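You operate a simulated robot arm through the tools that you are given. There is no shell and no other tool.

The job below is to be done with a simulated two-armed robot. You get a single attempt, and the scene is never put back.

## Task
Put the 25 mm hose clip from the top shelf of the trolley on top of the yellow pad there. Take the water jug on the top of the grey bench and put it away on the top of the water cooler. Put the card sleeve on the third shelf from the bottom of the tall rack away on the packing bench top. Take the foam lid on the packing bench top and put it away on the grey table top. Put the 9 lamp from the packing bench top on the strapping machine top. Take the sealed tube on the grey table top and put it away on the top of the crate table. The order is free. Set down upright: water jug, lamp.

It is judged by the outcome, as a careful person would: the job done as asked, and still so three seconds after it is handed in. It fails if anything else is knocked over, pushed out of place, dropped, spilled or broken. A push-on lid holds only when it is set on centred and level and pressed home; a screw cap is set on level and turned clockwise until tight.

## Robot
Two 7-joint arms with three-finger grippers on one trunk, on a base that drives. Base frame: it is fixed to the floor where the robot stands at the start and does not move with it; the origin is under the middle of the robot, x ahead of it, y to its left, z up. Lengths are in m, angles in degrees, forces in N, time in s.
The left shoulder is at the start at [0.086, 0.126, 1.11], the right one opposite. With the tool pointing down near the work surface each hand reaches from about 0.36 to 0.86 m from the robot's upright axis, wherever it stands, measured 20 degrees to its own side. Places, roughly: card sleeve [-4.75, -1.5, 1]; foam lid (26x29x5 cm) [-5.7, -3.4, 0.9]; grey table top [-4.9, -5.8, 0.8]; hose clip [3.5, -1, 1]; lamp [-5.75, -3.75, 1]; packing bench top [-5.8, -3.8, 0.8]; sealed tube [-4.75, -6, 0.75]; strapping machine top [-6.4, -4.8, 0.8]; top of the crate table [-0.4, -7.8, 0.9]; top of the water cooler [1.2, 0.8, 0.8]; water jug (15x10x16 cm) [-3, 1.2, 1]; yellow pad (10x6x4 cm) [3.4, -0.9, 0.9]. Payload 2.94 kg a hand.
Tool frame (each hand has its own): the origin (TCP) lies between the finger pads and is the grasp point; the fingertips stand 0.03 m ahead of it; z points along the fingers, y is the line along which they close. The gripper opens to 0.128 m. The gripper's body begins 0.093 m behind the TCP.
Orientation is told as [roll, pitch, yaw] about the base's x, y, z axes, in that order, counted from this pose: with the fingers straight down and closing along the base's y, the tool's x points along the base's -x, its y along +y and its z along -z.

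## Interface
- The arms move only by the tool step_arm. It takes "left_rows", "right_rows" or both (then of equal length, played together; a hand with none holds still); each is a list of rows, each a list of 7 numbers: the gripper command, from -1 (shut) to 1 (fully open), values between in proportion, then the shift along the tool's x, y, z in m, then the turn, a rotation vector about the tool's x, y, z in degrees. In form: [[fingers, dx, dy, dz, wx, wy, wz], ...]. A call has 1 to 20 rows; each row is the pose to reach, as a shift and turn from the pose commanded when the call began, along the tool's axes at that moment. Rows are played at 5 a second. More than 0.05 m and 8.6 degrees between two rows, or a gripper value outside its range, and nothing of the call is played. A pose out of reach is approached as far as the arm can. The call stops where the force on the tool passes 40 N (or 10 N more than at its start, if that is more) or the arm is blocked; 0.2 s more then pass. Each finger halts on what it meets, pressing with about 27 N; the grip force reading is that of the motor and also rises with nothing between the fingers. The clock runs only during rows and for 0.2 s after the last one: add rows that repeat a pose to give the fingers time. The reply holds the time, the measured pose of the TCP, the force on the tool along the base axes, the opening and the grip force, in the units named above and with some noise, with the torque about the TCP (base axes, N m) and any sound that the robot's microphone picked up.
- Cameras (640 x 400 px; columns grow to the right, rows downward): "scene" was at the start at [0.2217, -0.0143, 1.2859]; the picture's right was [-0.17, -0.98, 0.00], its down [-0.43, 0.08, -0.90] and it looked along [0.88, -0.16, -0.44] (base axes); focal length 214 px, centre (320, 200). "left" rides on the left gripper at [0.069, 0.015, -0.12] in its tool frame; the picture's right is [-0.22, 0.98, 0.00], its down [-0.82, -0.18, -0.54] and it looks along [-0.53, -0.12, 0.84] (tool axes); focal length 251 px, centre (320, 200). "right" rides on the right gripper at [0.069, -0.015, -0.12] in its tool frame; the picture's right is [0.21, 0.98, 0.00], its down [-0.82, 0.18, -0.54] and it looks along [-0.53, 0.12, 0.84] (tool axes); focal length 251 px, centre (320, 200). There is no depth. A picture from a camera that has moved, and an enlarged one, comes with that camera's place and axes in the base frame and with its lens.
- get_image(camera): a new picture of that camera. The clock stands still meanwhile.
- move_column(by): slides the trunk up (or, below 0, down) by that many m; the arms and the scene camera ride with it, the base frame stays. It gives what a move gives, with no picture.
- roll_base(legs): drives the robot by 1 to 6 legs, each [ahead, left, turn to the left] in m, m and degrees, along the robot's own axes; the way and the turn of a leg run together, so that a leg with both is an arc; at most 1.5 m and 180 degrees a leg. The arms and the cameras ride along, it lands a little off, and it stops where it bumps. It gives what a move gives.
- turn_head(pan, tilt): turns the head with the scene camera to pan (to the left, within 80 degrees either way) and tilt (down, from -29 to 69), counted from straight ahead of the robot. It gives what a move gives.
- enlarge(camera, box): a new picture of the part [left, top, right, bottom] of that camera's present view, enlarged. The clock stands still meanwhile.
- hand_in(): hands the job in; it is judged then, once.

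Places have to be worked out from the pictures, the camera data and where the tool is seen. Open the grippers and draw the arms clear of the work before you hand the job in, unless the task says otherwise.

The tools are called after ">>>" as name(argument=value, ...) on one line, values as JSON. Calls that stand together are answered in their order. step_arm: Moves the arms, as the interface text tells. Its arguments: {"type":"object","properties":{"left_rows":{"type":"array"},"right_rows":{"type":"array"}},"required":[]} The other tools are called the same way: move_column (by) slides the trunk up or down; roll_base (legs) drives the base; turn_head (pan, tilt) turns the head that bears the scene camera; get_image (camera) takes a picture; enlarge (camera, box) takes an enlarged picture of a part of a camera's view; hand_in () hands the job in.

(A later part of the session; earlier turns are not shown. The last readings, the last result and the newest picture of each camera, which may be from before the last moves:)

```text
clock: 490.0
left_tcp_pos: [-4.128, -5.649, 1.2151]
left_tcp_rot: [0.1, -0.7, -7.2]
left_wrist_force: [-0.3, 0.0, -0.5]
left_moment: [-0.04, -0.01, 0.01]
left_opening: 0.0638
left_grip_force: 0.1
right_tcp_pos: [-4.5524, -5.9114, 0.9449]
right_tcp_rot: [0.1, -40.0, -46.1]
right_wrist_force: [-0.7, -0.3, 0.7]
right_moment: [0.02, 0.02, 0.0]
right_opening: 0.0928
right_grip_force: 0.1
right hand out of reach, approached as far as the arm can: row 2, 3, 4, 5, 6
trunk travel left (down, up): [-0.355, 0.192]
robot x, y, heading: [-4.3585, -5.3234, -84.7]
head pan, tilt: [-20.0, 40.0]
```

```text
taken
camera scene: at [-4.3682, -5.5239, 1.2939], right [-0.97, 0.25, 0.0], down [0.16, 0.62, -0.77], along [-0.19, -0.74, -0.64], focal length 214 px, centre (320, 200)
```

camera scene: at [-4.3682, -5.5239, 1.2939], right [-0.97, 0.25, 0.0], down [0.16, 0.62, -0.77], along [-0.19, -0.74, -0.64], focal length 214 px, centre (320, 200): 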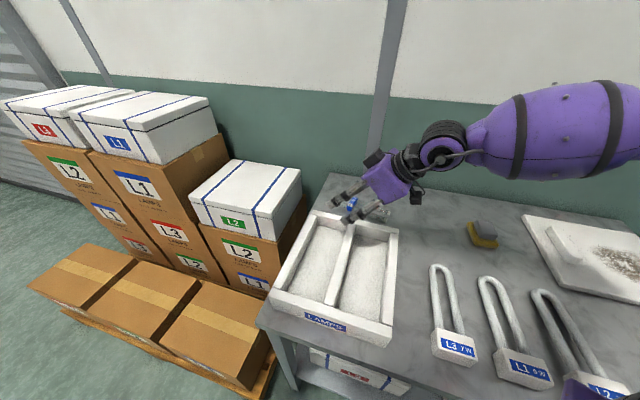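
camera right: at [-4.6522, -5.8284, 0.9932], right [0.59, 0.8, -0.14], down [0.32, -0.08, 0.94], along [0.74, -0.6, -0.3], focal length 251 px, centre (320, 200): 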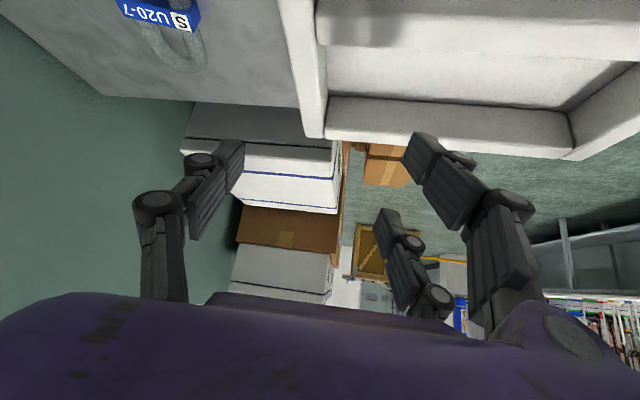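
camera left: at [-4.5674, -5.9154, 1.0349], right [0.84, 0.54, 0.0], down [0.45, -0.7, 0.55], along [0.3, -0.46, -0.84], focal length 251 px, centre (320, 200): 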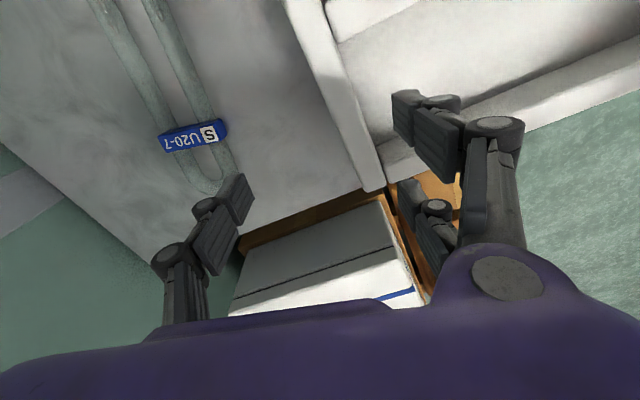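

With this wrist direction the right arm falls short. The left arm did better with this kind of turn, so I bring the right arm home and go back to the left arm with a smaller turn, testing its reach above the tube.

>>> step_arm(right_rows=[[0.3, -0.0068, 0.01, -0.0368, 0, 6.7, 0], [0.2, -0.0135, 0.025, -0.0735, 0, 13.3, 0], [0.1, -0.0203, 0.045, -0.1103, 0, 20, 0], [0.0, -0.027, 0.065, -0.1471, 0, 26.7, 0], [0.0, -0.0338, 0.085, -0.1838, 0, 33.3, 0], [0.0, -0.0405, 0.0978, -0.2206, 0, 40, 0], [0.0, -0.0405, 0.0978, -0.2206, 0, 40, 0]])

>>> step_arm(right_rows=[[0.0, 0, 0, 0, 0, 0, 8], [0.0, 0, 0, 0, 0, 0, 16], [0.0, 0, 0, 0, 0, 0, 24], [0.0, 0, 0, 0, 0, 0, 32], [0.0, 0, 0, 0, 0, 0, 39], [0.0, 0, 0, 0, 0, 0, 39]])

>>> roll_base(legs=[[-0.12, 0, 0], [0, 0, -38]])

```text
clock: 491.6
left_tcp_pos: [-4.1284, -5.6506, 1.2136]
left_tcp_rot: [0.1, -0.6, -7.3]
left_wrist_force: [0.1, -0.5, 0.0]
left_moment: [0.05, -0.04, 0.02]
left_opening: 0.0642
left_grip_force: 0.0
right_tcp_pos: [-4.5621, -5.7659, 1.1407]
right_tcp_rot: [0.5, 0.3, -45.4]
right_wrist_force: [0.0, -0.3, 1.0]
right_moment: [0.0, -0.04, 0.0]
right_opening: 0.064
right_grip_force: 0.2
right hand out of reach, approached as far as the arm can: row 1
trunk travel left (down, up): [-0.355, 0.192]
robot x, y, heading: [-4.3571, -5.325, -84.8]
head pan, tilt: [-20.0, 40.0]
```

```text
clock: 493.0
left_tcp_pos: [-4.1278, -5.6487, 1.2145]
left_tcp_rot: [0.1, -0.5, -7.3]
left_wrist_force: [-0.7, -0.6, 0.2]
left_moment: [0.02, -0.01, 0.0]
left_opening: 0.064
left_grip_force: 0.1
right_tcp_pos: [-4.5602, -5.765, 1.1432]
right_tcp_rot: [0.4, 0.4, -84.5]
right_wrist_force: [0.8, 0.3, 0.5]
right_moment: [0.0, 0.0, 0.02]
right_opening: 0.064
right_grip_force: 0.0
trunk travel left (down, up): [-0.355, 0.192]
robot x, y, heading: [-4.3598, -5.3234, -84.5]
head pan, tilt: [-20.0, 40.0]
```

```text
clock: 496.1
left_tcp_pos: [-4.392, -5.6021, 1.2146]
left_tcp_rot: [0.1, -0.6, -45.6]
left_wrist_force: [0.8, 0.4, 0.5]
left_moment: [-0.03, 0.04, 0.0]
left_opening: 0.0638
left_grip_force: 0.0
right_tcp_pos: [-4.8026, -5.4266, 1.1419]
right_tcp_rot: [0.4, 0.3, -122.6]
right_wrist_force: [0.2, -0.3, -0.5]
right_moment: [0.02, -0.02, -0.01]
right_opening: 0.064
right_grip_force: 0.0
trunk travel left (down, up): [-0.355, 0.192]
robot x, y, heading: [-4.3713, -5.2025, -123.2]
head pan, tilt: [-20.0, 40.0]
```

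Back in front of the tube at heading -123°. I reduce the left wrist turn to about +55° and drive up close (axis 0.29 m from the table edge).

>>> step_arm(left_rows=[[0.3, 0, 0, 0, 0, 0, 8], [0.45, 0, 0, 0, 0, 0, 16], [0.45, 0, 0, 0, 0, 0, 23], [0.45, 0, 0, 0, 0, 0, 23]])

>>> roll_base(legs=[[0.125, 0, 0]])

>>> turn_head(pan=15, tilt=45)

>>> get_image(camera="left")

>>> get_image(camera="scene")

```text
clock: 497.1
left_tcp_pos: [-4.3915, -5.6031, 1.2147]
left_tcp_rot: [0.4, -0.5, -68.6]
left_wrist_force: [0.1, -0.1, 0.3]
left_moment: [-0.01, 0.03, 0.03]
left_opening: 0.0928
left_grip_force: 0.2
right_tcp_pos: [-4.803, -5.4249, 1.1424]
right_tcp_rot: [0.3, 0.4, -122.6]
right_wrist_force: [0.6, 0.0, -0.4]
right_moment: [-0.01, 0.0, -0.01]
right_opening: 0.064
right_grip_force: 0.0
trunk travel left (down, up): [-0.355, 0.192]
robot x, y, heading: [-4.3689, -5.2014, -122.9]
head pan, tilt: [-20.0, 40.0]
```

```text
clock: 498.3
left_tcp_pos: [-4.4586, -5.7059, 1.2144]
left_tcp_rot: [0.3, -0.6, -68.5]
left_wrist_force: [0.6, -0.5, -0.4]
left_moment: [0.03, -0.02, -0.01]
left_opening: 0.0929
left_grip_force: 0.0
right_tcp_pos: [-4.8702, -5.5301, 1.1421]
right_tcp_rot: [0.5, 0.4, -122.6]
right_wrist_force: [0.1, 0.5, 0.8]
right_moment: [0.01, 0.01, 0.02]
right_opening: 0.0639
right_grip_force: 0.1
trunk travel left (down, up): [-0.355, 0.192]
robot x, y, heading: [-4.4384, -5.3104, -122.8]
head pan, tilt: [-20.0, 40.0]
```

```text
clock: 499.3
left_tcp_pos: [-4.4579, -5.7068, 1.2143]
left_tcp_rot: [0.3, -0.5, -68.6]
left_wrist_force: [1.2, 0.5, 0.6]
left_moment: [0.05, -0.01, 0.02]
left_opening: 0.0927
left_grip_force: 0.0
right_tcp_pos: [-4.8697, -5.5298, 1.1426]
right_tcp_rot: [0.3, 0.4, -122.6]
right_wrist_force: [0.0, -0.1, -0.5]
right_moment: [-0.02, 0.0, -0.02]
right_opening: 0.064
right_grip_force: 0.1
trunk travel left (down, up): [-0.355, 0.192]
robot x, y, heading: [-4.437, -5.3071, -123.0]
head pan, tilt: [15.0, 45.0]
```

```text
taken
camera left: at [-4.4697, -5.635, 1.3335], right [0.99, 0.16, 0.01], down [0.13, -0.83, 0.55], along [0.09, -0.54, -0.84], focal length 251 px, centre (320, 200)
```

left: 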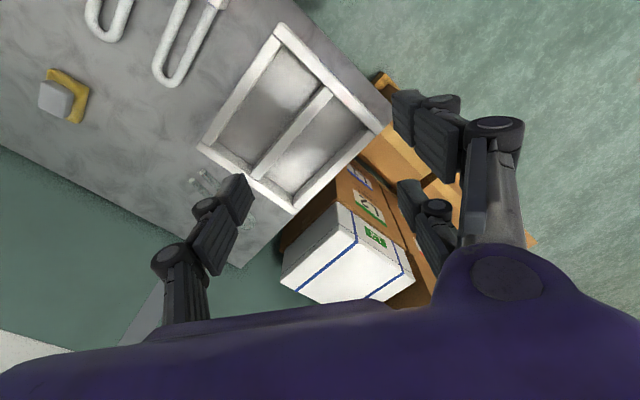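

```text
taken
camera scene: at [-4.5273, -5.485, 1.2866], right [-0.95, 0.31, 0.0], down [0.22, 0.67, -0.71], along [-0.22, -0.67, -0.71], focal length 214 px, centre (320, 200)
```

scene: 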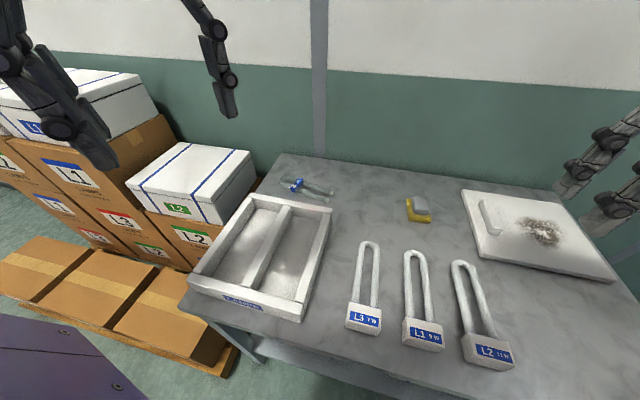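

I extend the left hand over the tube at z≈0.95 to test the reach with this turn.

>>> step_arm(left_rows=[[0.45, -0.0248, -0.0273, 0.0264, 0, 0, 0], [0.45, -0.0496, -0.0547, 0.0528, 0, 0, 0], [0.45, -0.0744, -0.082, 0.0792, 0, 0, 0], [0.45, -0.0992, -0.1093, 0.1056, 0, 0, 0], [0.45, -0.124, -0.1367, 0.132, 0, 0, 0], [0.45, -0.1487, -0.164, 0.1584, 0, 0, 0], [0.45, -0.1735, -0.1913, 0.1848, 0, 0, 0], [0.45, -0.1983, -0.2186, 0.2112, 0, 0, 0], [0.45, -0.2231, -0.246, 0.2376, 0, 0, 0], [0.45, -0.2479, -0.2733, 0.264, 0, 0, 0], [0.45, -0.2479, -0.2733, 0.264, 0, 0, 0]])

>>> get_image(camera="left")

>>> get_image(camera="scene")

```text
clock: 501.7
left_tcp_pos: [-4.5806, -6.0073, 0.9519]
left_tcp_rot: [0.2, -0.4, -68.4]
left_wrist_force: [0.2, 0.0, 0.2]
left_moment: [0.0, -0.01, -0.01]
left_opening: 0.0929
left_grip_force: 0.0
left hand out of reach, approached as far as the arm can: row 9, 10, 11
right_tcp_pos: [-4.8701, -5.5299, 1.1426]
right_tcp_rot: [0.4, 0.4, -122.6]
right_wrist_force: [-0.2, 0.7, -0.4]
right_moment: [-0.02, 0.05, 0.04]
right_opening: 0.0638
right_grip_force: 0.1
trunk travel left (down, up): [-0.355, 0.192]
robot x, y, heading: [-4.4349, -5.3053, -122.8]
head pan, tilt: [15.0, 45.0]
```

```text
taken
camera left: at [-4.592, -5.9354, 1.0707], right [0.99, 0.16, 0.01], down [0.13, -0.83, 0.55], along [0.09, -0.54, -0.84], focal length 251 px, centre (320, 200)
```

left: 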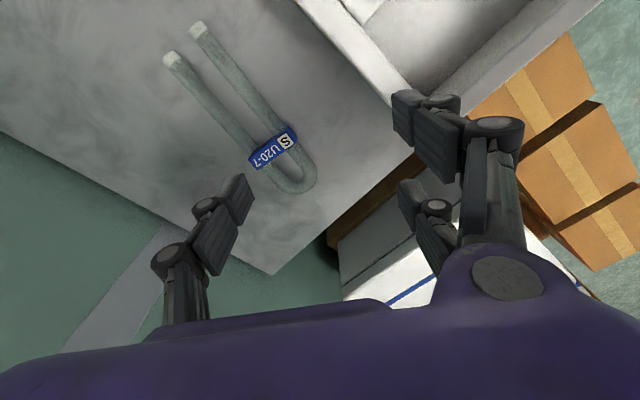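

```text
taken
camera scene: at [-4.5273, -5.485, 1.2866], right [-0.95, 0.31, 0.0], down [0.22, 0.67, -0.71], along [-0.22, -0.67, -0.71], focal length 214 px, centre (320, 200)
```

scene: 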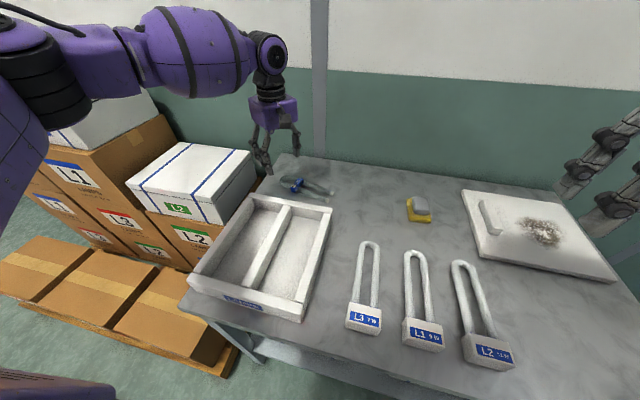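

Much better: with this turn the hand reaches nearly over the clip (short by ~5 cm). Lower down there is more reach, so I move toward the clip while descending to z≈0.89.

>>> step_arm(left_rows=[[0.45, -0.003, -0.01, 0.03, 0, 0, 0], [0.45, -0.008, -0.025, 0.045, 0, 0, 0], [0.45, -0.0125, -0.04, 0.055, 0, 0, 0], [0.45, -0.0169, -0.0578, 0.06, 0, 0, 0], [0.45, -0.0169, -0.0578, 0.06, 0, 0, 0]])

>>> get_image(camera="left")

```text
clock: 502.9
left_tcp_pos: [-4.5727, -6.0119, 0.916]
left_tcp_rot: [0.2, -0.5, -68.3]
left_wrist_force: [0.4, 0.6, 0.5]
left_moment: [-0.05, -0.01, -0.03]
left_opening: 0.0932
left_grip_force: 0.0
left hand out of reach, approached as far as the arm can: row 1, 2, 3, 4, 5
right_tcp_pos: [-4.8703, -5.5297, 1.142]
right_tcp_rot: [0.4, 0.5, -122.7]
right_wrist_force: [0.7, 0.2, 0.1]
right_moment: [0.0, 0.02, -0.01]
right_opening: 0.0641
right_grip_force: 0.1
trunk travel left (down, up): [-0.355, 0.192]
robot x, y, heading: [-4.4342, -5.305, -122.9]
head pan, tilt: [15.0, 45.0]
```

```text
taken
camera left: at [-4.5846, -5.9395, 1.0353], right [0.99, 0.16, 0.01], down [0.13, -0.83, 0.55], along [0.09, -0.54, -0.84], focal length 251 px, centre (320, 200)
```

left: 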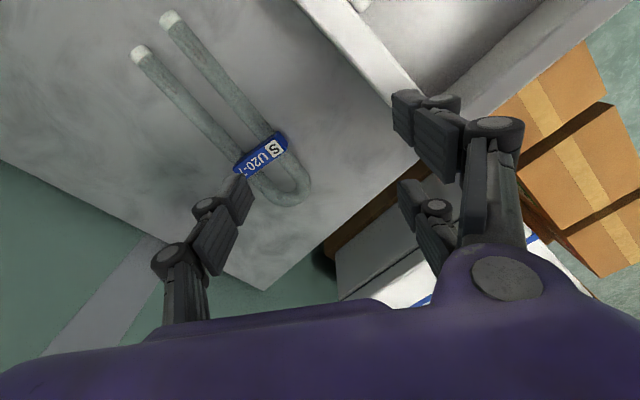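

I nudge the base 3.5 cm ahead and 4 cm right to carry the hand over the clip.

>>> roll_base(legs=[[0.0, -0.04, 0], [0.035, 0, 0]])

>>> get_image(camera="left")

```text
clock: 504.4
left_tcp_pos: [-4.6256, -6.018, 0.9158]
left_tcp_rot: [0.2, -0.6, -68.3]
left_wrist_force: [-0.8, -0.3, -0.7]
left_moment: [0.02, -0.01, 0.03]
left_opening: 0.093
left_grip_force: 0.1
right_tcp_pos: [-4.9222, -5.5376, 1.1417]
right_tcp_rot: [0.2, 0.4, -122.6]
right_wrist_force: [0.5, -0.9, 0.0]
right_moment: [0.01, -0.03, -0.02]
right_opening: 0.0638
right_grip_force: 0.1
trunk travel left (down, up): [-0.355, 0.192]
robot x, y, heading: [-4.4893, -5.3156, -123.3]
head pan, tilt: [15.0, 45.0]
```

```text
taken
camera left: at [-4.6369, -5.9464, 1.0357], right [0.99, 0.16, 0.0], down [0.13, -0.83, 0.55], along [0.09, -0.54, -0.84], focal length 251 px, centre (320, 200)
```

left: 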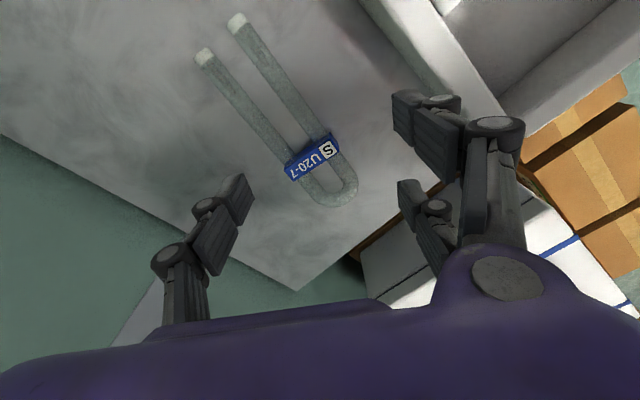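

Nearly there: the clip is 2.2 cm ahead and 1.2 cm right of the grasp centre, turned 18° relative to the fingers. I correct both while lowering to z≈0.88.

>>> step_arm(left_rows=[[0.45, -0.007, -0.004, 0.012, 0, 0, -6], [0.45, -0.014, -0.008, 0.024, 0, 0, -12], [0.45, -0.022, -0.012, 0.036, 0, 0, -18], [0.45, -0.022, -0.012, 0.036, 0, 0, -18]])

>>> get_image(camera="left")

>>> get_image(camera="scene")

```text
clock: 505.4
left_tcp_pos: [-4.6068, -6.0358, 0.886]
left_tcp_rot: [0.0, -0.5, -51.5]
left_wrist_force: [0.3, -0.7, 0.9]
left_moment: [0.0, 0.03, 0.05]
left_opening: 0.093
left_grip_force: 0.0
left hand out of reach, approached as far as the arm can: row 1, 2, 3, 4
right_tcp_pos: [-4.9231, -5.5376, 1.1418]
right_tcp_rot: [0.3, 0.3, -122.6]
right_wrist_force: [-0.4, 0.4, 0.2]
right_moment: [0.0, -0.02, -0.01]
right_opening: 0.0641
right_grip_force: 0.0
trunk travel left (down, up): [-0.355, 0.192]
robot x, y, heading: [-4.4914, -5.3132, -123.2]
head pan, tilt: [15.0, 45.0]
```

```text
taken
camera left: at [-4.638, -5.9702, 1.0057], right [0.9, 0.44, 0.0], down [0.37, -0.75, 0.55], along [0.24, -0.49, -0.84], focal length 251 px, centre (320, 200)
```

left: 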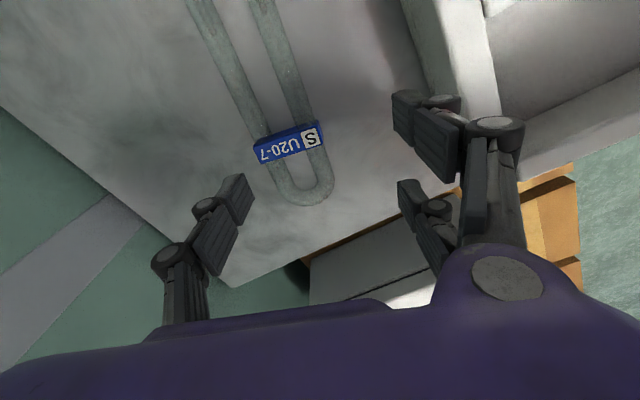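

```text
taken
camera scene: at [-4.5798, -5.492, 1.2866], right [-0.95, 0.31, 0.0], down [0.22, 0.67, -0.71], along [-0.22, -0.67, -0.71], focal length 214 px, centre (320, 200)
```

scene: 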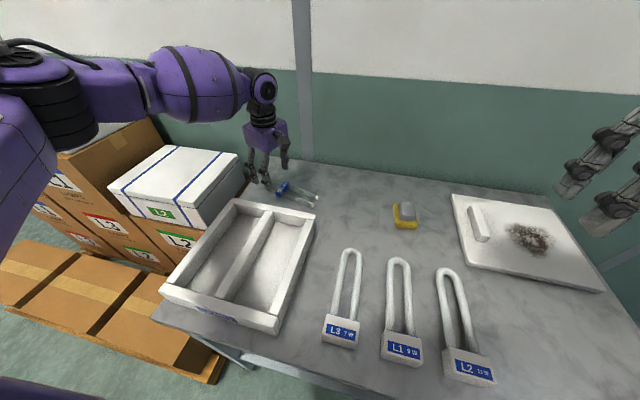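

Aligned within 5°, 2.6 cm still to go sideways. I try shifting while lowering a little more, watching how far it follows.

>>> step_arm(left_rows=[[0.45, 0, -0.01, 0.008, 0, 0, 0], [0.45, 0, -0.02, 0.015, 0, 0, 0], [0.45, 0.002, -0.028, 0.02, 0, 0, 0], [0.45, 0.002, -0.028, 0.02, 0, 0, 0]])

>>> get_image(camera="left")

```text
clock: 506.4
left_tcp_pos: [-4.6065, -6.034, 0.8734]
left_tcp_rot: [0.0, -0.4, -50.3]
left_wrist_force: [0.4, -0.4, -0.9]
left_moment: [0.02, 0.04, -0.01]
left_opening: 0.0927
left_grip_force: 0.2
left hand out of reach, approached as far as the arm can: row 1, 2, 3, 4
right_tcp_pos: [-4.923, -5.537, 1.1428]
right_tcp_rot: [0.3, 0.4, -122.6]
right_wrist_force: [0.5, 0.8, 0.4]
right_moment: [0.0, 0.04, -0.01]
right_opening: 0.0642
right_grip_force: 0.1
trunk travel left (down, up): [-0.355, 0.192]
robot x, y, heading: [-4.4871, -5.3123, -123.0]
head pan, tilt: [15.0, 45.0]
```

```text
taken
camera left: at [-4.6388, -5.9694, 0.9926], right [0.89, 0.46, 0.0], down [0.38, -0.74, 0.55], along [0.25, -0.49, -0.84], focal length 251 px, centre (320, 200)
```

left: 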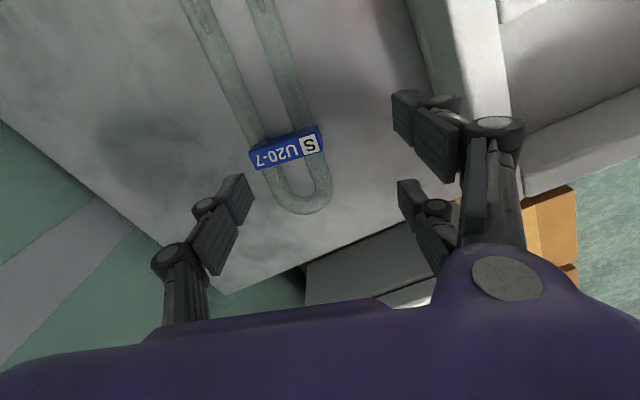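

To gain a little reach I use the trunk: raise the hand 8 cm, lower the trunk 10 cm (shoulders come forward), and try the sideways shift again.

>>> step_arm(left_rows=[[0.45, 0, 0, -0.03, 0, 0, 0], [0.45, 0, 0, -0.06, 0, 0, 0], [0.45, 0, 0, -0.08, 0, 0, 0], [0.45, 0, 0, -0.08, 0, 0, 0]])

>>> move_column(by=-0.09)

>>> step_arm(left_rows=[[0.45, 0, -0.012, 0, 0, 0, 0], [0.45, 0, -0.025, 0, 0, 0, 0], [0.45, 0, -0.03, 0, 0, 0, 0], [0.45, 0, -0.03, 0, 0, 0, 0]])

>>> get_image(camera="left")

```text
clock: 507.4
left_tcp_pos: [-4.6065, -6.0349, 0.954]
left_tcp_rot: [0.0, -0.6, -50.3]
left_wrist_force: [0.0, 0.7, 0.9]
left_moment: [0.0, 0.02, 0.0]
left_opening: 0.0928
left_grip_force: 0.0
right_tcp_pos: [-4.924, -5.5363, 1.1434]
right_tcp_rot: [0.3, 0.5, -122.6]
right_wrist_force: [0.2, -0.5, -0.1]
right_moment: [-0.02, 0.0, 0.02]
right_opening: 0.0641
right_grip_force: 0.0
trunk travel left (down, up): [-0.355, 0.192]
robot x, y, heading: [-4.489, -5.3111, -122.8]
head pan, tilt: [15.0, 45.0]
```

```text
clock: 508.7
left_tcp_pos: [-4.6057, -6.0328, 0.8631]
left_tcp_rot: [0.0, -0.6, -50.3]
left_wrist_force: [-0.5, 0.9, -0.3]
left_moment: [0.0, 0.01, -0.03]
left_opening: 0.0928
left_grip_force: 0.0
right_tcp_pos: [-4.9236, -5.5372, 1.0526]
right_tcp_rot: [0.4, 0.3, -122.6]
right_wrist_force: [-0.2, -1.2, 0.6]
right_moment: [0.0, 0.01, 0.01]
right_opening: 0.064
right_grip_force: 0.0
trunk travel left (down, up): [-0.265, 0.282]
robot x, y, heading: [-4.4901, -5.3144, -122.8]
head pan, tilt: [15.0, 45.0]
```

```text
clock: 509.7
left_tcp_pos: [-4.6293, -6.0533, 0.8638]
left_tcp_rot: [0.1, -0.6, -50.3]
left_wrist_force: [-0.4, 0.5, 0.1]
left_moment: [-0.02, -0.02, 0.0]
left_opening: 0.0925
left_grip_force: 0.0
right_tcp_pos: [-4.9224, -5.5371, 1.0523]
right_tcp_rot: [0.4, 0.4, -122.6]
right_wrist_force: [0.1, 0.6, -0.3]
right_moment: [0.02, 0.02, 0.03]
right_opening: 0.064
right_grip_force: 0.0
trunk travel left (down, up): [-0.265, 0.282]
robot x, y, heading: [-4.4895, -5.3108, -122.9]
head pan, tilt: [15.0, 45.0]
```

```text
taken
camera left: at [-4.6621, -5.9887, 0.9831], right [0.89, 0.46, 0.0], down [0.38, -0.74, 0.55], along [0.25, -0.49, -0.84], focal length 251 px, centre (320, 200)
```

left: 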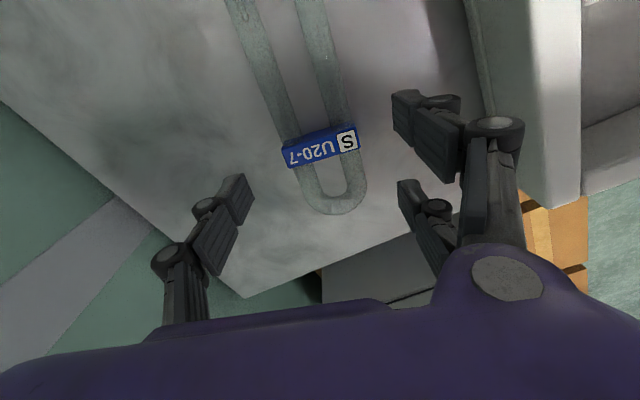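

That worked: the clip is now centred between the fingers and parallel to them. I lower to the table level around the clip.

>>> step_arm(left_rows=[[0.45, 0.004, 0.001, 0.015, 0, 0, 0], [0.45, 0.004, 0.001, 0.03, 0, 0, 0], [0.45, 0.004, 0.001, 0.042, 0, 0, 0], [0.45, 0.004, 0.001, 0.047, 0, 0, 0], [0.45, 0.004, 0.001, 0.047, 0, 0, 0]])

>>> get_image(camera="left")

>>> enlarge(camera="scene", box=[220, 100, 360, 240])

```text
clock: 510.9
left_tcp_pos: [-4.627, -6.0508, 0.8171]
left_tcp_rot: [0.0, -0.5, -50.3]
left_wrist_force: [-0.2, 0.4, -0.6]
left_moment: [0.01, 0.01, 0.06]
left_opening: 0.0928
left_grip_force: 0.1
left hand out of reach, approached as far as the arm can: row 3, 4, 5
right_tcp_pos: [-4.9222, -5.5368, 1.0529]
right_tcp_rot: [0.3, 0.4, -122.6]
right_wrist_force: [-0.2, -0.5, 0.5]
right_moment: [-0.01, -0.01, 0.0]
right_opening: 0.0638
right_grip_force: 0.2
trunk travel left (down, up): [-0.265, 0.282]
robot x, y, heading: [-4.4914, -5.3159, -122.9]
head pan, tilt: [15.0, 45.0]
```

```text
taken
camera left: at [-4.6607, -5.9854, 0.9364], right [0.89, 0.46, 0.0], down [0.38, -0.74, 0.55], along [0.25, -0.49, -0.84], focal length 251 px, centre (320, 200)
```

left: 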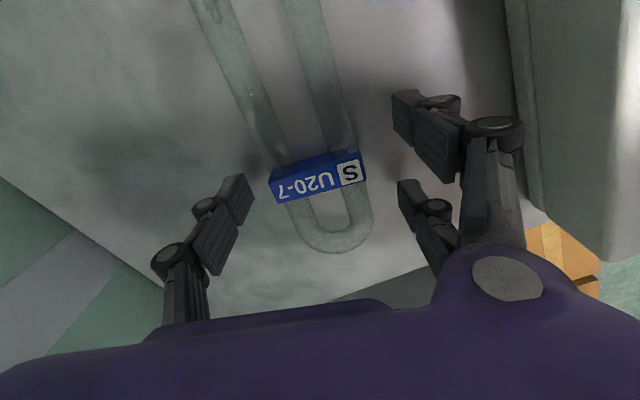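

```text
2.86 times, centred on (290, 170) of scene
camera zoom: at [-4.5918, -5.5109, 1.1979], right [-0.95, 0.31, 0.0], down [0.22, 0.67, -0.71], along [-0.22, -0.67, -0.71], focal length 613 px, centre (406, 286)
```

zoom: 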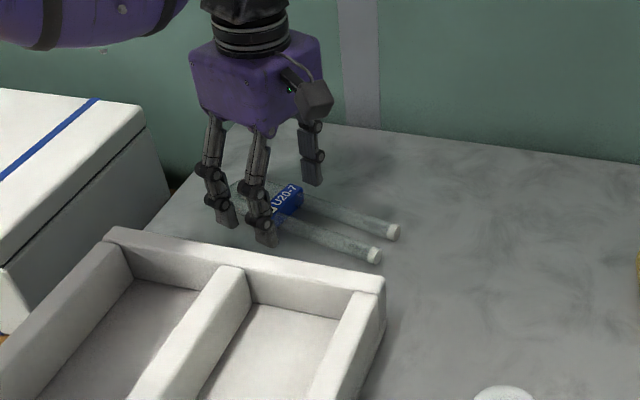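

Fingers straddle the clip squarely, tips near the table. I close.

>>> step_arm(left_rows=[[0.3, 0, 0, 0, 0, 0, 0], [0.2, 0, 0, 0, 0, 0, 0], [0.1, 0, 0, 0, 0, 0, 0], [0.0, 0, 0, 0, 0, 0, 0], [-0.2, 0, 0, 0, 0, 0, 0], [-0.5, 0, 0, 0, 0, 0, 0], [-0.5, 0, 0, 0, 0, 0, 0]])

>>> get_image(camera="left")

```text
clock: 512.5
left_tcp_pos: [-4.6287, -6.0508, 0.8168]
left_tcp_rot: [-0.1, -0.4, -50.4]
left_wrist_force: [-0.2, 0.7, 0.7]
left_moment: [-0.01, 0.03, -0.01]
left_opening: 0.0583
left_grip_force: 27.2
right_tcp_pos: [-4.923, -5.5387, 1.0517]
right_tcp_rot: [0.3, 0.4, -122.6]
right_wrist_force: [0.3, -0.3, -0.1]
right_moment: [0.0, -0.02, 0.01]
right_opening: 0.0641
right_grip_force: 0.1
trunk travel left (down, up): [-0.265, 0.282]
robot x, y, heading: [-4.4884, -5.3113, -122.7]
head pan, tilt: [15.0, 45.0]
```

```text
taken
camera left: at [-4.6609, -5.9851, 0.9364], right [0.89, 0.46, 0.0], down [0.38, -0.74, 0.55], along [0.25, -0.49, -0.84], focal length 251 px, centre (320, 200)
```

left: 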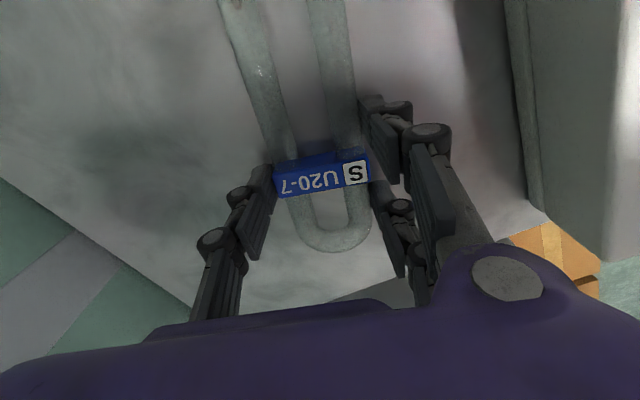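

Clip gripped at 58 mm. I lift 3 cm and check.

>>> step_arm(left_rows=[[-0.5, 0, 0, -0.008, 0, 0, 0], [-0.5, 0, 0, -0.018, 0, 0, 0], [-0.5, 0, 0, -0.03, 0, 0, 0], [-0.5, 0, 0, -0.03, 0, 0, 0]])

>>> get_image(camera="left")

>>> enlarge(camera="scene", box=[220, 100, 360, 240])

```text
clock: 513.5
left_tcp_pos: [-4.6285, -6.0499, 0.8472]
left_tcp_rot: [0.1, -0.6, -50.3]
left_wrist_force: [1.1, 1.3, -0.6]
left_moment: [0.0, -0.01, -0.01]
left_opening: 0.0582
left_grip_force: 27.1
right_tcp_pos: [-4.923, -5.5375, 1.0527]
right_tcp_rot: [0.3, 0.4, -122.7]
right_wrist_force: [-0.7, 0.5, 0.0]
right_moment: [-0.01, 0.0, -0.02]
right_opening: 0.0639
right_grip_force: 0.1
trunk travel left (down, up): [-0.265, 0.282]
robot x, y, heading: [-4.4895, -5.3144, -123.0]
head pan, tilt: [15.0, 45.0]
```

```text
taken
camera left: at [-4.6606, -5.9846, 0.9666], right [0.89, 0.46, 0.0], down [0.38, -0.74, 0.55], along [0.25, -0.49, -0.84], focal length 251 px, centre (320, 200)
```

left: 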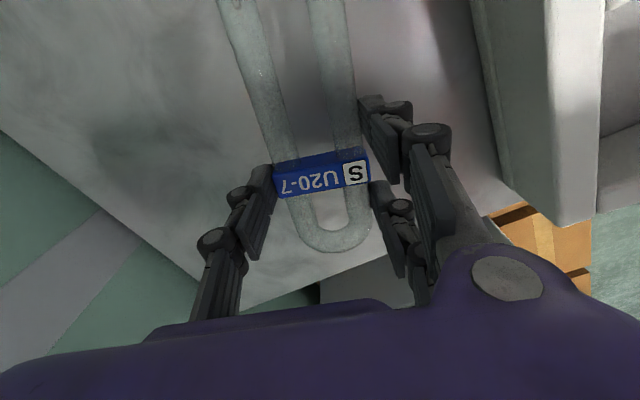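

```text
2.86 times, centred on (290, 170) of scene
camera zoom: at [-4.5919, -5.511, 1.1979], right [-0.95, 0.31, 0.0], down [0.22, 0.67, -0.71], along [-0.22, -0.67, -0.71], focal length 613 px, centre (406, 286)
```

zoom: 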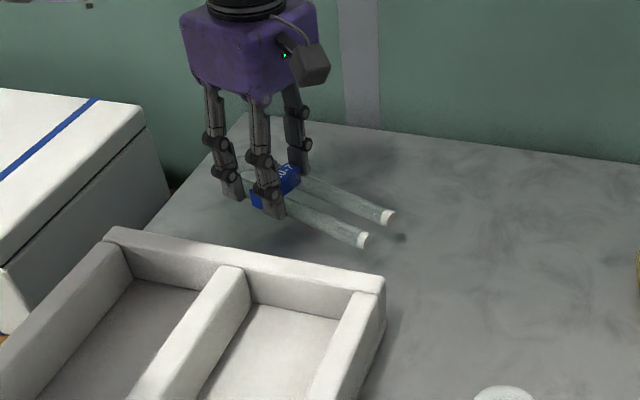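

The tube hangs level. I raise it well above the tray with arm and trunk, then back away from the table.

>>> step_arm(left_rows=[[-0.5, 0, 0, -0.03, 0, 0, 0], [-0.5, 0, 0, -0.06, 0, 0, 0], [-0.5, 0, 0, -0.09, 0, 0, 0], [-0.5, 0, 0, -0.09, 0, 0, 0]])

>>> move_column(by=0.09)

>>> roll_base(legs=[[-0.2, 0, 0], [-0.35, 0, 0]])

>>> get_image(camera="scene")

```text
clock: 514.5
left_tcp_pos: [-4.6295, -6.0492, 0.9373]
left_tcp_rot: [0.2, -0.5, -50.3]
left_wrist_force: [0.1, -0.7, -0.8]
left_moment: [-0.02, 0.0, 0.0]
left_opening: 0.058
left_grip_force: 27.0
right_tcp_pos: [-4.9221, -5.5374, 1.0529]
right_tcp_rot: [0.2, 0.4, -122.7]
right_wrist_force: [1.1, -0.7, -0.3]
right_moment: [0.02, -0.01, 0.0]
right_opening: 0.0639
right_grip_force: 0.1
trunk travel left (down, up): [-0.265, 0.282]
robot x, y, heading: [-4.4915, -5.3115, -122.9]
head pan, tilt: [15.0, 45.0]
```

```text
clock: 515.7
left_tcp_pos: [-4.6263, -6.0452, 1.0576]
left_tcp_rot: [-3.1, -1.5, -50.2]
left_wrist_force: [0.0, 0.5, -1.3]
left_moment: [-0.01, -0.02, -0.01]
left_opening: 0.0581
left_grip_force: 27.1
right_tcp_pos: [-4.9234, -5.5382, 1.1422]
right_tcp_rot: [0.3, 0.4, -122.7]
right_wrist_force: [-0.5, -1.3, -1.2]
right_moment: [0.02, 0.0, 0.02]
right_opening: 0.0642
right_grip_force: 0.0
trunk travel left (down, up): [-0.355, 0.192]
robot x, y, heading: [-4.4891, -5.3139, -123.0]
head pan, tilt: [15.0, 45.0]
```

```text
clock: 519.2
left_tcp_pos: [-4.3277, -5.5826, 1.0584]
left_tcp_rot: [-3.1, -1.6, -50.2]
left_wrist_force: [-0.7, -0.1, -0.7]
left_moment: [0.01, 0.0, 0.0]
left_opening: 0.0582
left_grip_force: 27.1
right_tcp_pos: [-4.6242, -5.0761, 1.1426]
right_tcp_rot: [0.5, 0.5, -122.6]
right_wrist_force: [-0.3, -1.1, 0.2]
right_moment: [-0.05, 0.0, 0.01]
right_opening: 0.0639
right_grip_force: 0.1
trunk travel left (down, up): [-0.355, 0.192]
robot x, y, heading: [-4.1912, -4.8497, -123.0]
head pan, tilt: [15.0, 45.0]
```

```text
taken
camera scene: at [-4.2805, -5.0312, 1.2866], right [-0.95, 0.31, 0.0], down [0.22, 0.67, -0.71], along [-0.22, -0.67, -0.71], focal length 214 px, centre (320, 200)
```

scene: 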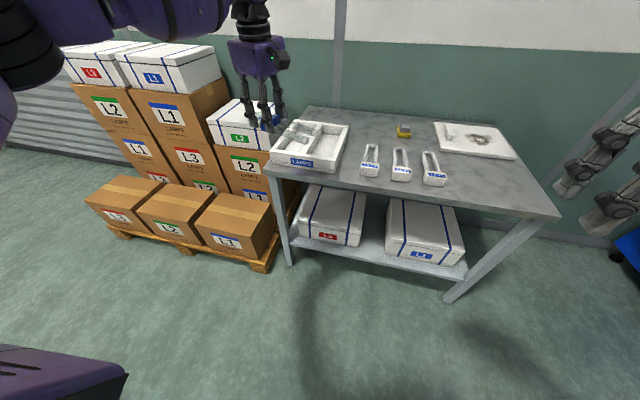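

The tube is out and the table's other things are in place. I draw the tube closer and level it, then turn toward the crate table and look for a clear way.

>>> step_arm(left_rows=[[-0.5, 0.0118, 0.0382, -0.01, -1, 0.5, 0], [-0.5, 0.0236, 0.0764, -0.02, -2, 1, 0], [-0.5, 0.0355, 0.1146, -0.03, -3.1, 1.6, 0], [-0.5, 0.0473, 0.1528, -0.04, -3.1, 1.6, 0], [-0.5, 0.0591, 0.191, -0.05, -3.1, 1.6, 0], [-0.5, 0.0591, 0.191, -0.05, -3.1, 1.6, 0]])

>>> roll_base(legs=[[0, 0, 85]])

>>> turn_head(pan=0, tilt=12)

>>> get_image(camera="scene")

```text
clock: 520.6
left_tcp_pos: [-4.2164, -5.4146, 1.0955]
left_tcp_rot: [0.1, 0.1, -50.4]
left_wrist_force: [0.2, -0.1, -0.7]
left_moment: [-0.02, 0.0, 0.01]
left_opening: 0.0582
left_grip_force: 27.8
right_tcp_pos: [-4.6246, -5.0773, 1.1419]
right_tcp_rot: [0.3, 0.3, -122.6]
right_wrist_force: [0.0, 0.9, 0.3]
right_moment: [-0.01, 0.0, 0.0]
right_opening: 0.0641
right_grip_force: 0.1
trunk travel left (down, up): [-0.355, 0.192]
robot x, y, heading: [-4.1865, -4.8564, -123.3]
head pan, tilt: [15.0, 45.0]
```

```text
clock: 524.6
left_tcp_pos: [-3.634, -4.9384, 1.0966]
left_tcp_rot: [0.0, 0.1, 33.5]
left_wrist_force: [0.3, 0.2, -0.5]
left_moment: [0.03, 0.01, -0.01]
left_opening: 0.0578
left_grip_force: 27.2
right_tcp_pos: [-4.0144, -5.3081, 1.1424]
right_tcp_rot: [0.4, 0.3, -38.7]
right_wrist_force: [-1.3, -0.3, 0.3]
right_moment: [0.02, 0.01, 0.01]
right_opening: 0.064
right_grip_force: 0.1
trunk travel left (down, up): [-0.355, 0.192]
robot x, y, heading: [-4.1896, -4.8541, -39.0]
head pan, tilt: [15.0, 45.0]
```

```text
clock: 525.6
left_tcp_pos: [-3.635, -4.9389, 1.0968]
left_tcp_rot: [0.0, 0.1, 33.6]
left_wrist_force: [-0.5, -0.5, -0.4]
left_moment: [0.03, 0.0, -0.01]
left_opening: 0.0578
left_grip_force: 26.8
right_tcp_pos: [-4.0124, -5.3065, 1.142]
right_tcp_rot: [0.5, 0.4, -38.7]
right_wrist_force: [0.7, -0.7, 0.2]
right_moment: [0.02, 0.01, 0.0]
right_opening: 0.0641
right_grip_force: 0.0
trunk travel left (down, up): [-0.355, 0.192]
robot x, y, heading: [-4.1902, -4.8534, -38.8]
head pan, tilt: [0.0, 12.0]
```

```text
taken
camera scene: at [-4.0206, -4.9869, 1.3382], right [-0.63, -0.78, 0.0], down [-0.16, 0.13, -0.98], along [0.76, -0.62, -0.21], focal length 214 px, centre (320, 200)
```

scene: 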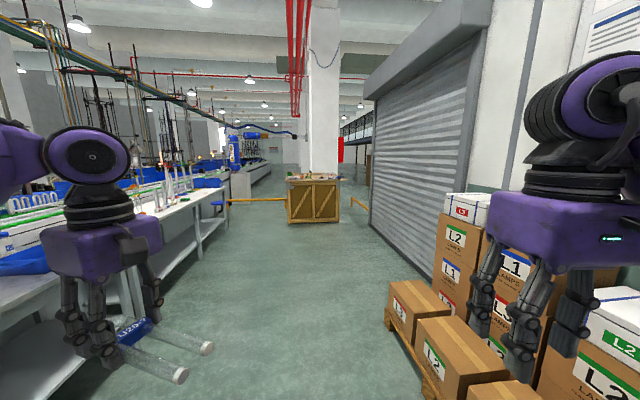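

The crate table is straight ahead at the end of the corridor. I zoom in on it.

>>> enlarge(camera="scene", box=[260, 150, 380, 240])

```text
4.44 times, centred on (320, 195) of scene
camera zoom: at [-4.0206, -4.9869, 1.3382], right [-0.63, -0.78, 0.0], down [-0.16, 0.13, -0.98], along [0.76, -0.62, -0.21], focal length 953 px, centre (320, 222)
```

zoom: 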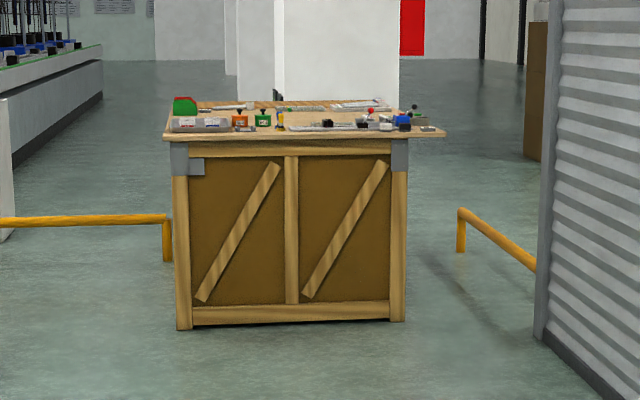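

The way is clear with the pallet about half a metre to the right. I drive ahead 3 m, drifting 0.2 m left.

>>> roll_base(legs=[[1.4, 0.2, 0], [1.5, 0, 0]])

>>> turn_head(pan=0, tilt=20)

>>> get_image(camera="scene")

>>> enlarge(camera="scene", box=[200, 120, 440, 260])

```text
clock: 539.5
left_tcp_pos: [-1.2602, -6.5627, 1.0961]
left_tcp_rot: [0.0, 0.0, 34.4]
left_wrist_force: [0.7, -0.2, -1.2]
left_moment: [0.01, -0.01, 0.01]
left_opening: 0.058
left_grip_force: 27.2
right_tcp_pos: [-1.6334, -6.9377, 1.1418]
right_tcp_rot: [0.4, 0.4, -37.9]
right_wrist_force: [0.5, 0.3, 0.1]
right_moment: [0.01, 0.0, 0.01]
right_opening: 0.064
right_grip_force: 0.0
trunk travel left (down, up): [-0.355, 0.192]
robot x, y, heading: [-1.8139, -6.4858, -38.1]
head pan, tilt: [0.0, 12.0]
```

```text
clock: 540.2
left_tcp_pos: [-1.2609, -6.564, 1.0974]
left_tcp_rot: [0.0, 0.1, 34.6]
left_wrist_force: [-0.1, 0.2, -2.1]
left_moment: [0.03, -0.02, 0.02]
left_opening: 0.058
left_grip_force: 27.2
right_tcp_pos: [-1.6349, -6.9373, 1.1422]
right_tcp_rot: [0.3, 0.3, -37.8]
right_wrist_force: [0.0, -1.2, -0.6]
right_moment: [-0.02, 0.02, -0.02]
right_opening: 0.0641
right_grip_force: 0.0
trunk travel left (down, up): [-0.355, 0.192]
robot x, y, heading: [-1.8158, -6.4863, -38.2]
head pan, tilt: [0.0, 20.0]
```

```text
taken
camera scene: at [-1.6465, -6.6174, 1.3253], right [-0.62, -0.79, 0.0], down [-0.27, 0.21, -0.94], along [0.74, -0.58, -0.34], focal length 214 px, centre (320, 200)
```

scene: 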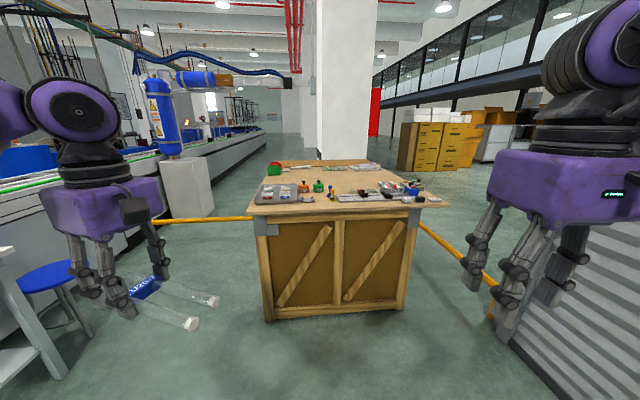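

```text
2.67 times, centred on (320, 190) of scene
camera zoom: at [-1.6465, -6.6174, 1.3253], right [-0.62, -0.79, 0.0], down [-0.27, 0.21, -0.94], along [0.74, -0.58, -0.34], focal length 572 px, centre (320, 227)
```

zoom: 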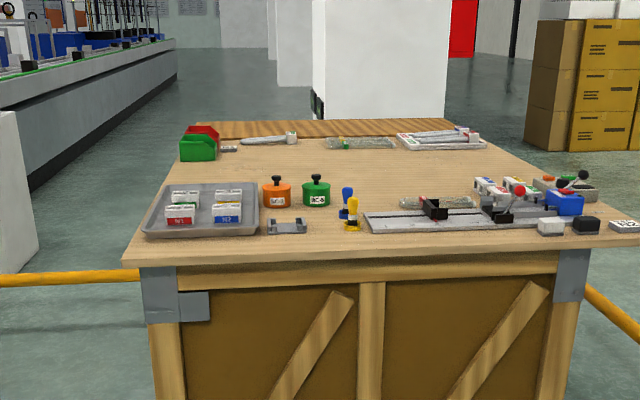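

The crate table holds many small things at the front. I drive up closer (facing it squarely) to find a free spot.

>>> roll_base(legs=[[0, 0, 4], [0, -0.3, 0], [0.6, 0, 0]])

>>> turn_head(pan=0, tilt=40)

>>> get_image(camera="scene")

>>> get_image(camera="left")

```text
clock: 546.9
left_tcp_pos: [-0.9293, -7.1152, 1.0969]
left_tcp_rot: [-0.1, 0.1, 38.1]
left_wrist_force: [-0.2, -0.3, -1.0]
left_moment: [0.0, 0.03, 0.01]
left_opening: 0.0582
left_grip_force: 26.8
right_tcp_pos: [-1.2777, -7.5115, 1.1432]
right_tcp_rot: [0.4, 0.5, -34.1]
right_wrist_force: [-0.5, 0.1, -0.7]
right_moment: [0.03, 0.03, -0.03]
right_opening: 0.0642
right_grip_force: 0.0
trunk travel left (down, up): [-0.355, 0.192]
robot x, y, heading: [-1.4929, -7.071, -34.5]
head pan, tilt: [0.0, 20.0]
```

```text
clock: 547.7
left_tcp_pos: [-0.9286, -7.1132, 1.0966]
left_tcp_rot: [0.0, 0.1, 38.1]
left_wrist_force: [1.1, 0.2, -0.5]
left_moment: [0.02, -0.04, -0.01]
left_opening: 0.0578
left_grip_force: 27.0
right_tcp_pos: [-1.2772, -7.5119, 1.1427]
right_tcp_rot: [0.4, 0.4, -34.1]
right_wrist_force: [-0.1, 0.3, -0.2]
right_moment: [-0.01, 0.0, 0.0]
right_opening: 0.0642
right_grip_force: 0.1
trunk travel left (down, up): [-0.355, 0.192]
robot x, y, heading: [-1.4881, -7.0737, -34.3]
head pan, tilt: [0.0, 40.0]
```

```text
taken
camera scene: at [-1.3174, -7.1881, 1.294], right [-0.57, -0.82, 0.0], down [-0.53, 0.36, -0.77], along [0.63, -0.43, -0.64], focal length 214 px, centre (320, 200)
```

scene: 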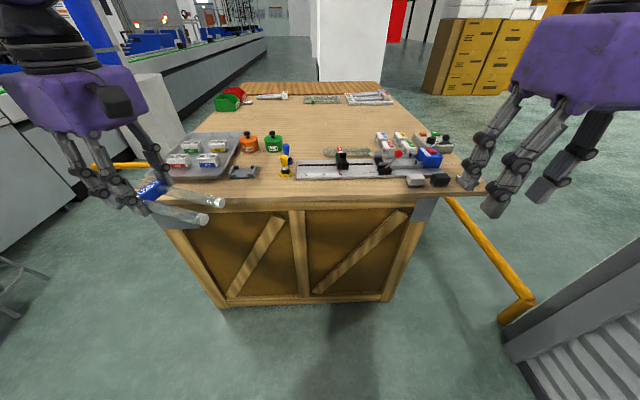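

```text
taken
camera left: at [-0.9918, -7.1429, 1.2167], right [-0.44, 0.9, 0.0], down [0.76, 0.37, 0.54], along [0.49, 0.23, -0.84], focal length 251 px, centre (320, 200)
```

left: 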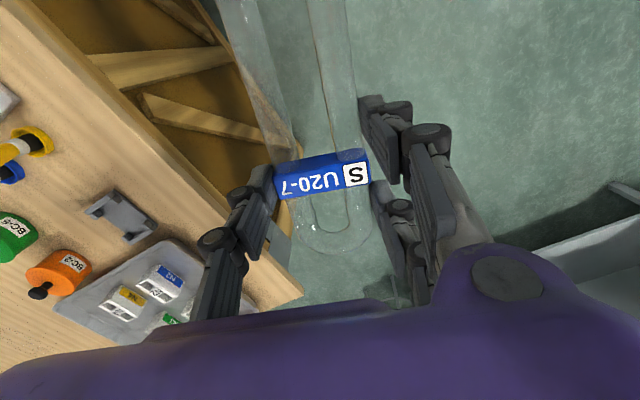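

I enlarge the table top to map free areas.

>>> enlarge(camera="scene", box=[150, 75, 490, 215])

```text
1.88 times, centred on (320, 145) of scene
camera zoom: at [-1.3174, -7.1881, 1.294], right [-0.57, -0.82, 0.0], down [-0.53, 0.36, -0.77], along [0.63, -0.43, -0.64], focal length 404 px, centre (320, 304)
```

zoom: 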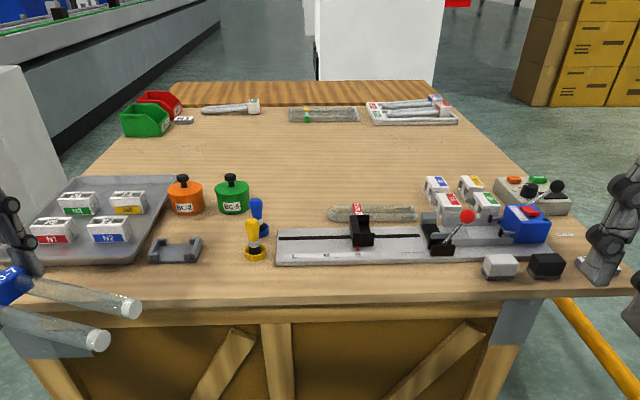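

A good free place is just behind the orange/green pots, around (-0.57,-7.62), reachable if the tube's legs point toward me. I turn the wrist back to its natural direction here, in free space.

>>> step_arm(left_rows=[[-0.5, 0, 0, 0, 0, 0, 8], [-0.5, 0, 0, 0, 0, 0, 16], [-0.5, 0, 0, 0, 0, 0, 24], [-0.5, 0, 0, 0, 0, 0, 32], [-0.5, 0, 0, 0, 0, 0, 40], [-0.5, 0, 0, 0, 0, 0, 48], [-0.5, 0, 0, 0, 0, 0, 56], [-0.5, 0, 0, 0, 0, 0, 64], [-0.5, 0, 0, 0, 0, 0, 70], [-0.5, 0, 0, 0, 0, 0, 72.5], [-0.5, 0, 0, 0, 0, 0, 72.5]])

>>> roll_base(legs=[[0, -0.18, 0], [0.25, 0, 0]])

>>> get_image(camera="scene")

>>> get_image(camera="left")

```text
clock: 550.1
left_tcp_pos: [-0.929, -7.1133, 1.0965]
left_tcp_rot: [-0.1, 0.0, -34.3]
left_wrist_force: [-0.1, 0.5, -0.5]
left_moment: [0.0, 0.02, 0.0]
left_opening: 0.0582
left_grip_force: 27.2
right_tcp_pos: [-1.2767, -7.5112, 1.1414]
right_tcp_rot: [0.4, 0.4, -34.0]
right_wrist_force: [-0.1, -0.2, -0.4]
right_moment: [0.01, 0.06, -0.02]
right_opening: 0.0638
right_grip_force: 0.1
trunk travel left (down, up): [-0.355, 0.192]
robot x, y, heading: [-1.49, -7.0698, -34.7]
head pan, tilt: [0.0, 40.0]
```

```text
clock: 553.7
left_tcp_pos: [-0.8289, -7.4004, 1.0967]
left_tcp_rot: [-0.1, 0.0, -34.4]
left_wrist_force: [-0.3, 0.0, -1.2]
left_moment: [0.01, 0.01, 0.0]
left_opening: 0.0579
left_grip_force: 27.1
right_tcp_pos: [-1.1774, -7.7982, 1.142]
right_tcp_rot: [0.3, 0.5, -34.2]
right_wrist_force: [1.3, 0.2, -0.2]
right_moment: [0.03, 0.04, -0.02]
right_opening: 0.0643
right_grip_force: 0.1
trunk travel left (down, up): [-0.355, 0.192]
robot x, y, heading: [-1.3916, -7.359, -34.6]
head pan, tilt: [0.0, 40.0]
```

```text
taken
camera scene: at [-1.2165, -7.4742, 1.2939], right [-0.57, -0.82, 0.0], down [-0.53, 0.36, -0.77], along [0.63, -0.43, -0.64], focal length 214 px, centre (320, 200)
```

scene: 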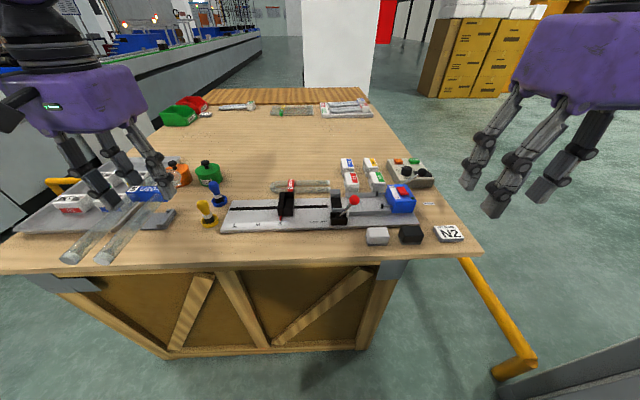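

```text
taken
camera left: at [-0.8757, -7.3473, 1.2166], right [0.73, 0.68, 0.0], down [0.58, -0.61, 0.54], along [0.37, -0.4, -0.84], focal length 251 px, centre (320, 200)
```

left: 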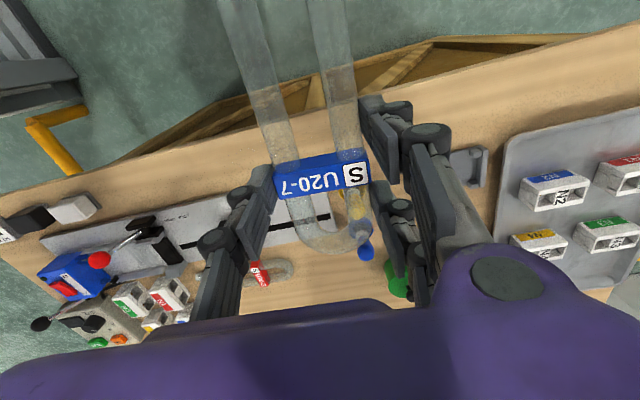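

Stereo puts the table top at z≈0.85. I enlarge the view to fix the exact free spot.

>>> enlarge(camera="scene", box=[130, 90, 370, 250])

```text
2.50 times, centred on (250, 170) of scene
camera zoom: at [-1.2165, -7.4742, 1.2939], right [-0.57, -0.82, 0.0], down [-0.53, 0.36, -0.77], along [0.63, -0.43, -0.64], focal length 536 px, centre (495, 275)
```

zoom: 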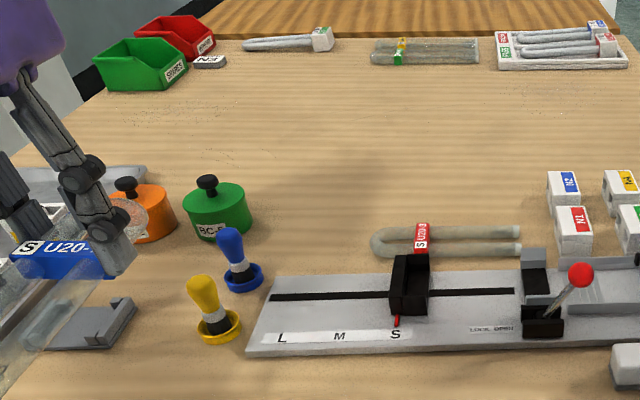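

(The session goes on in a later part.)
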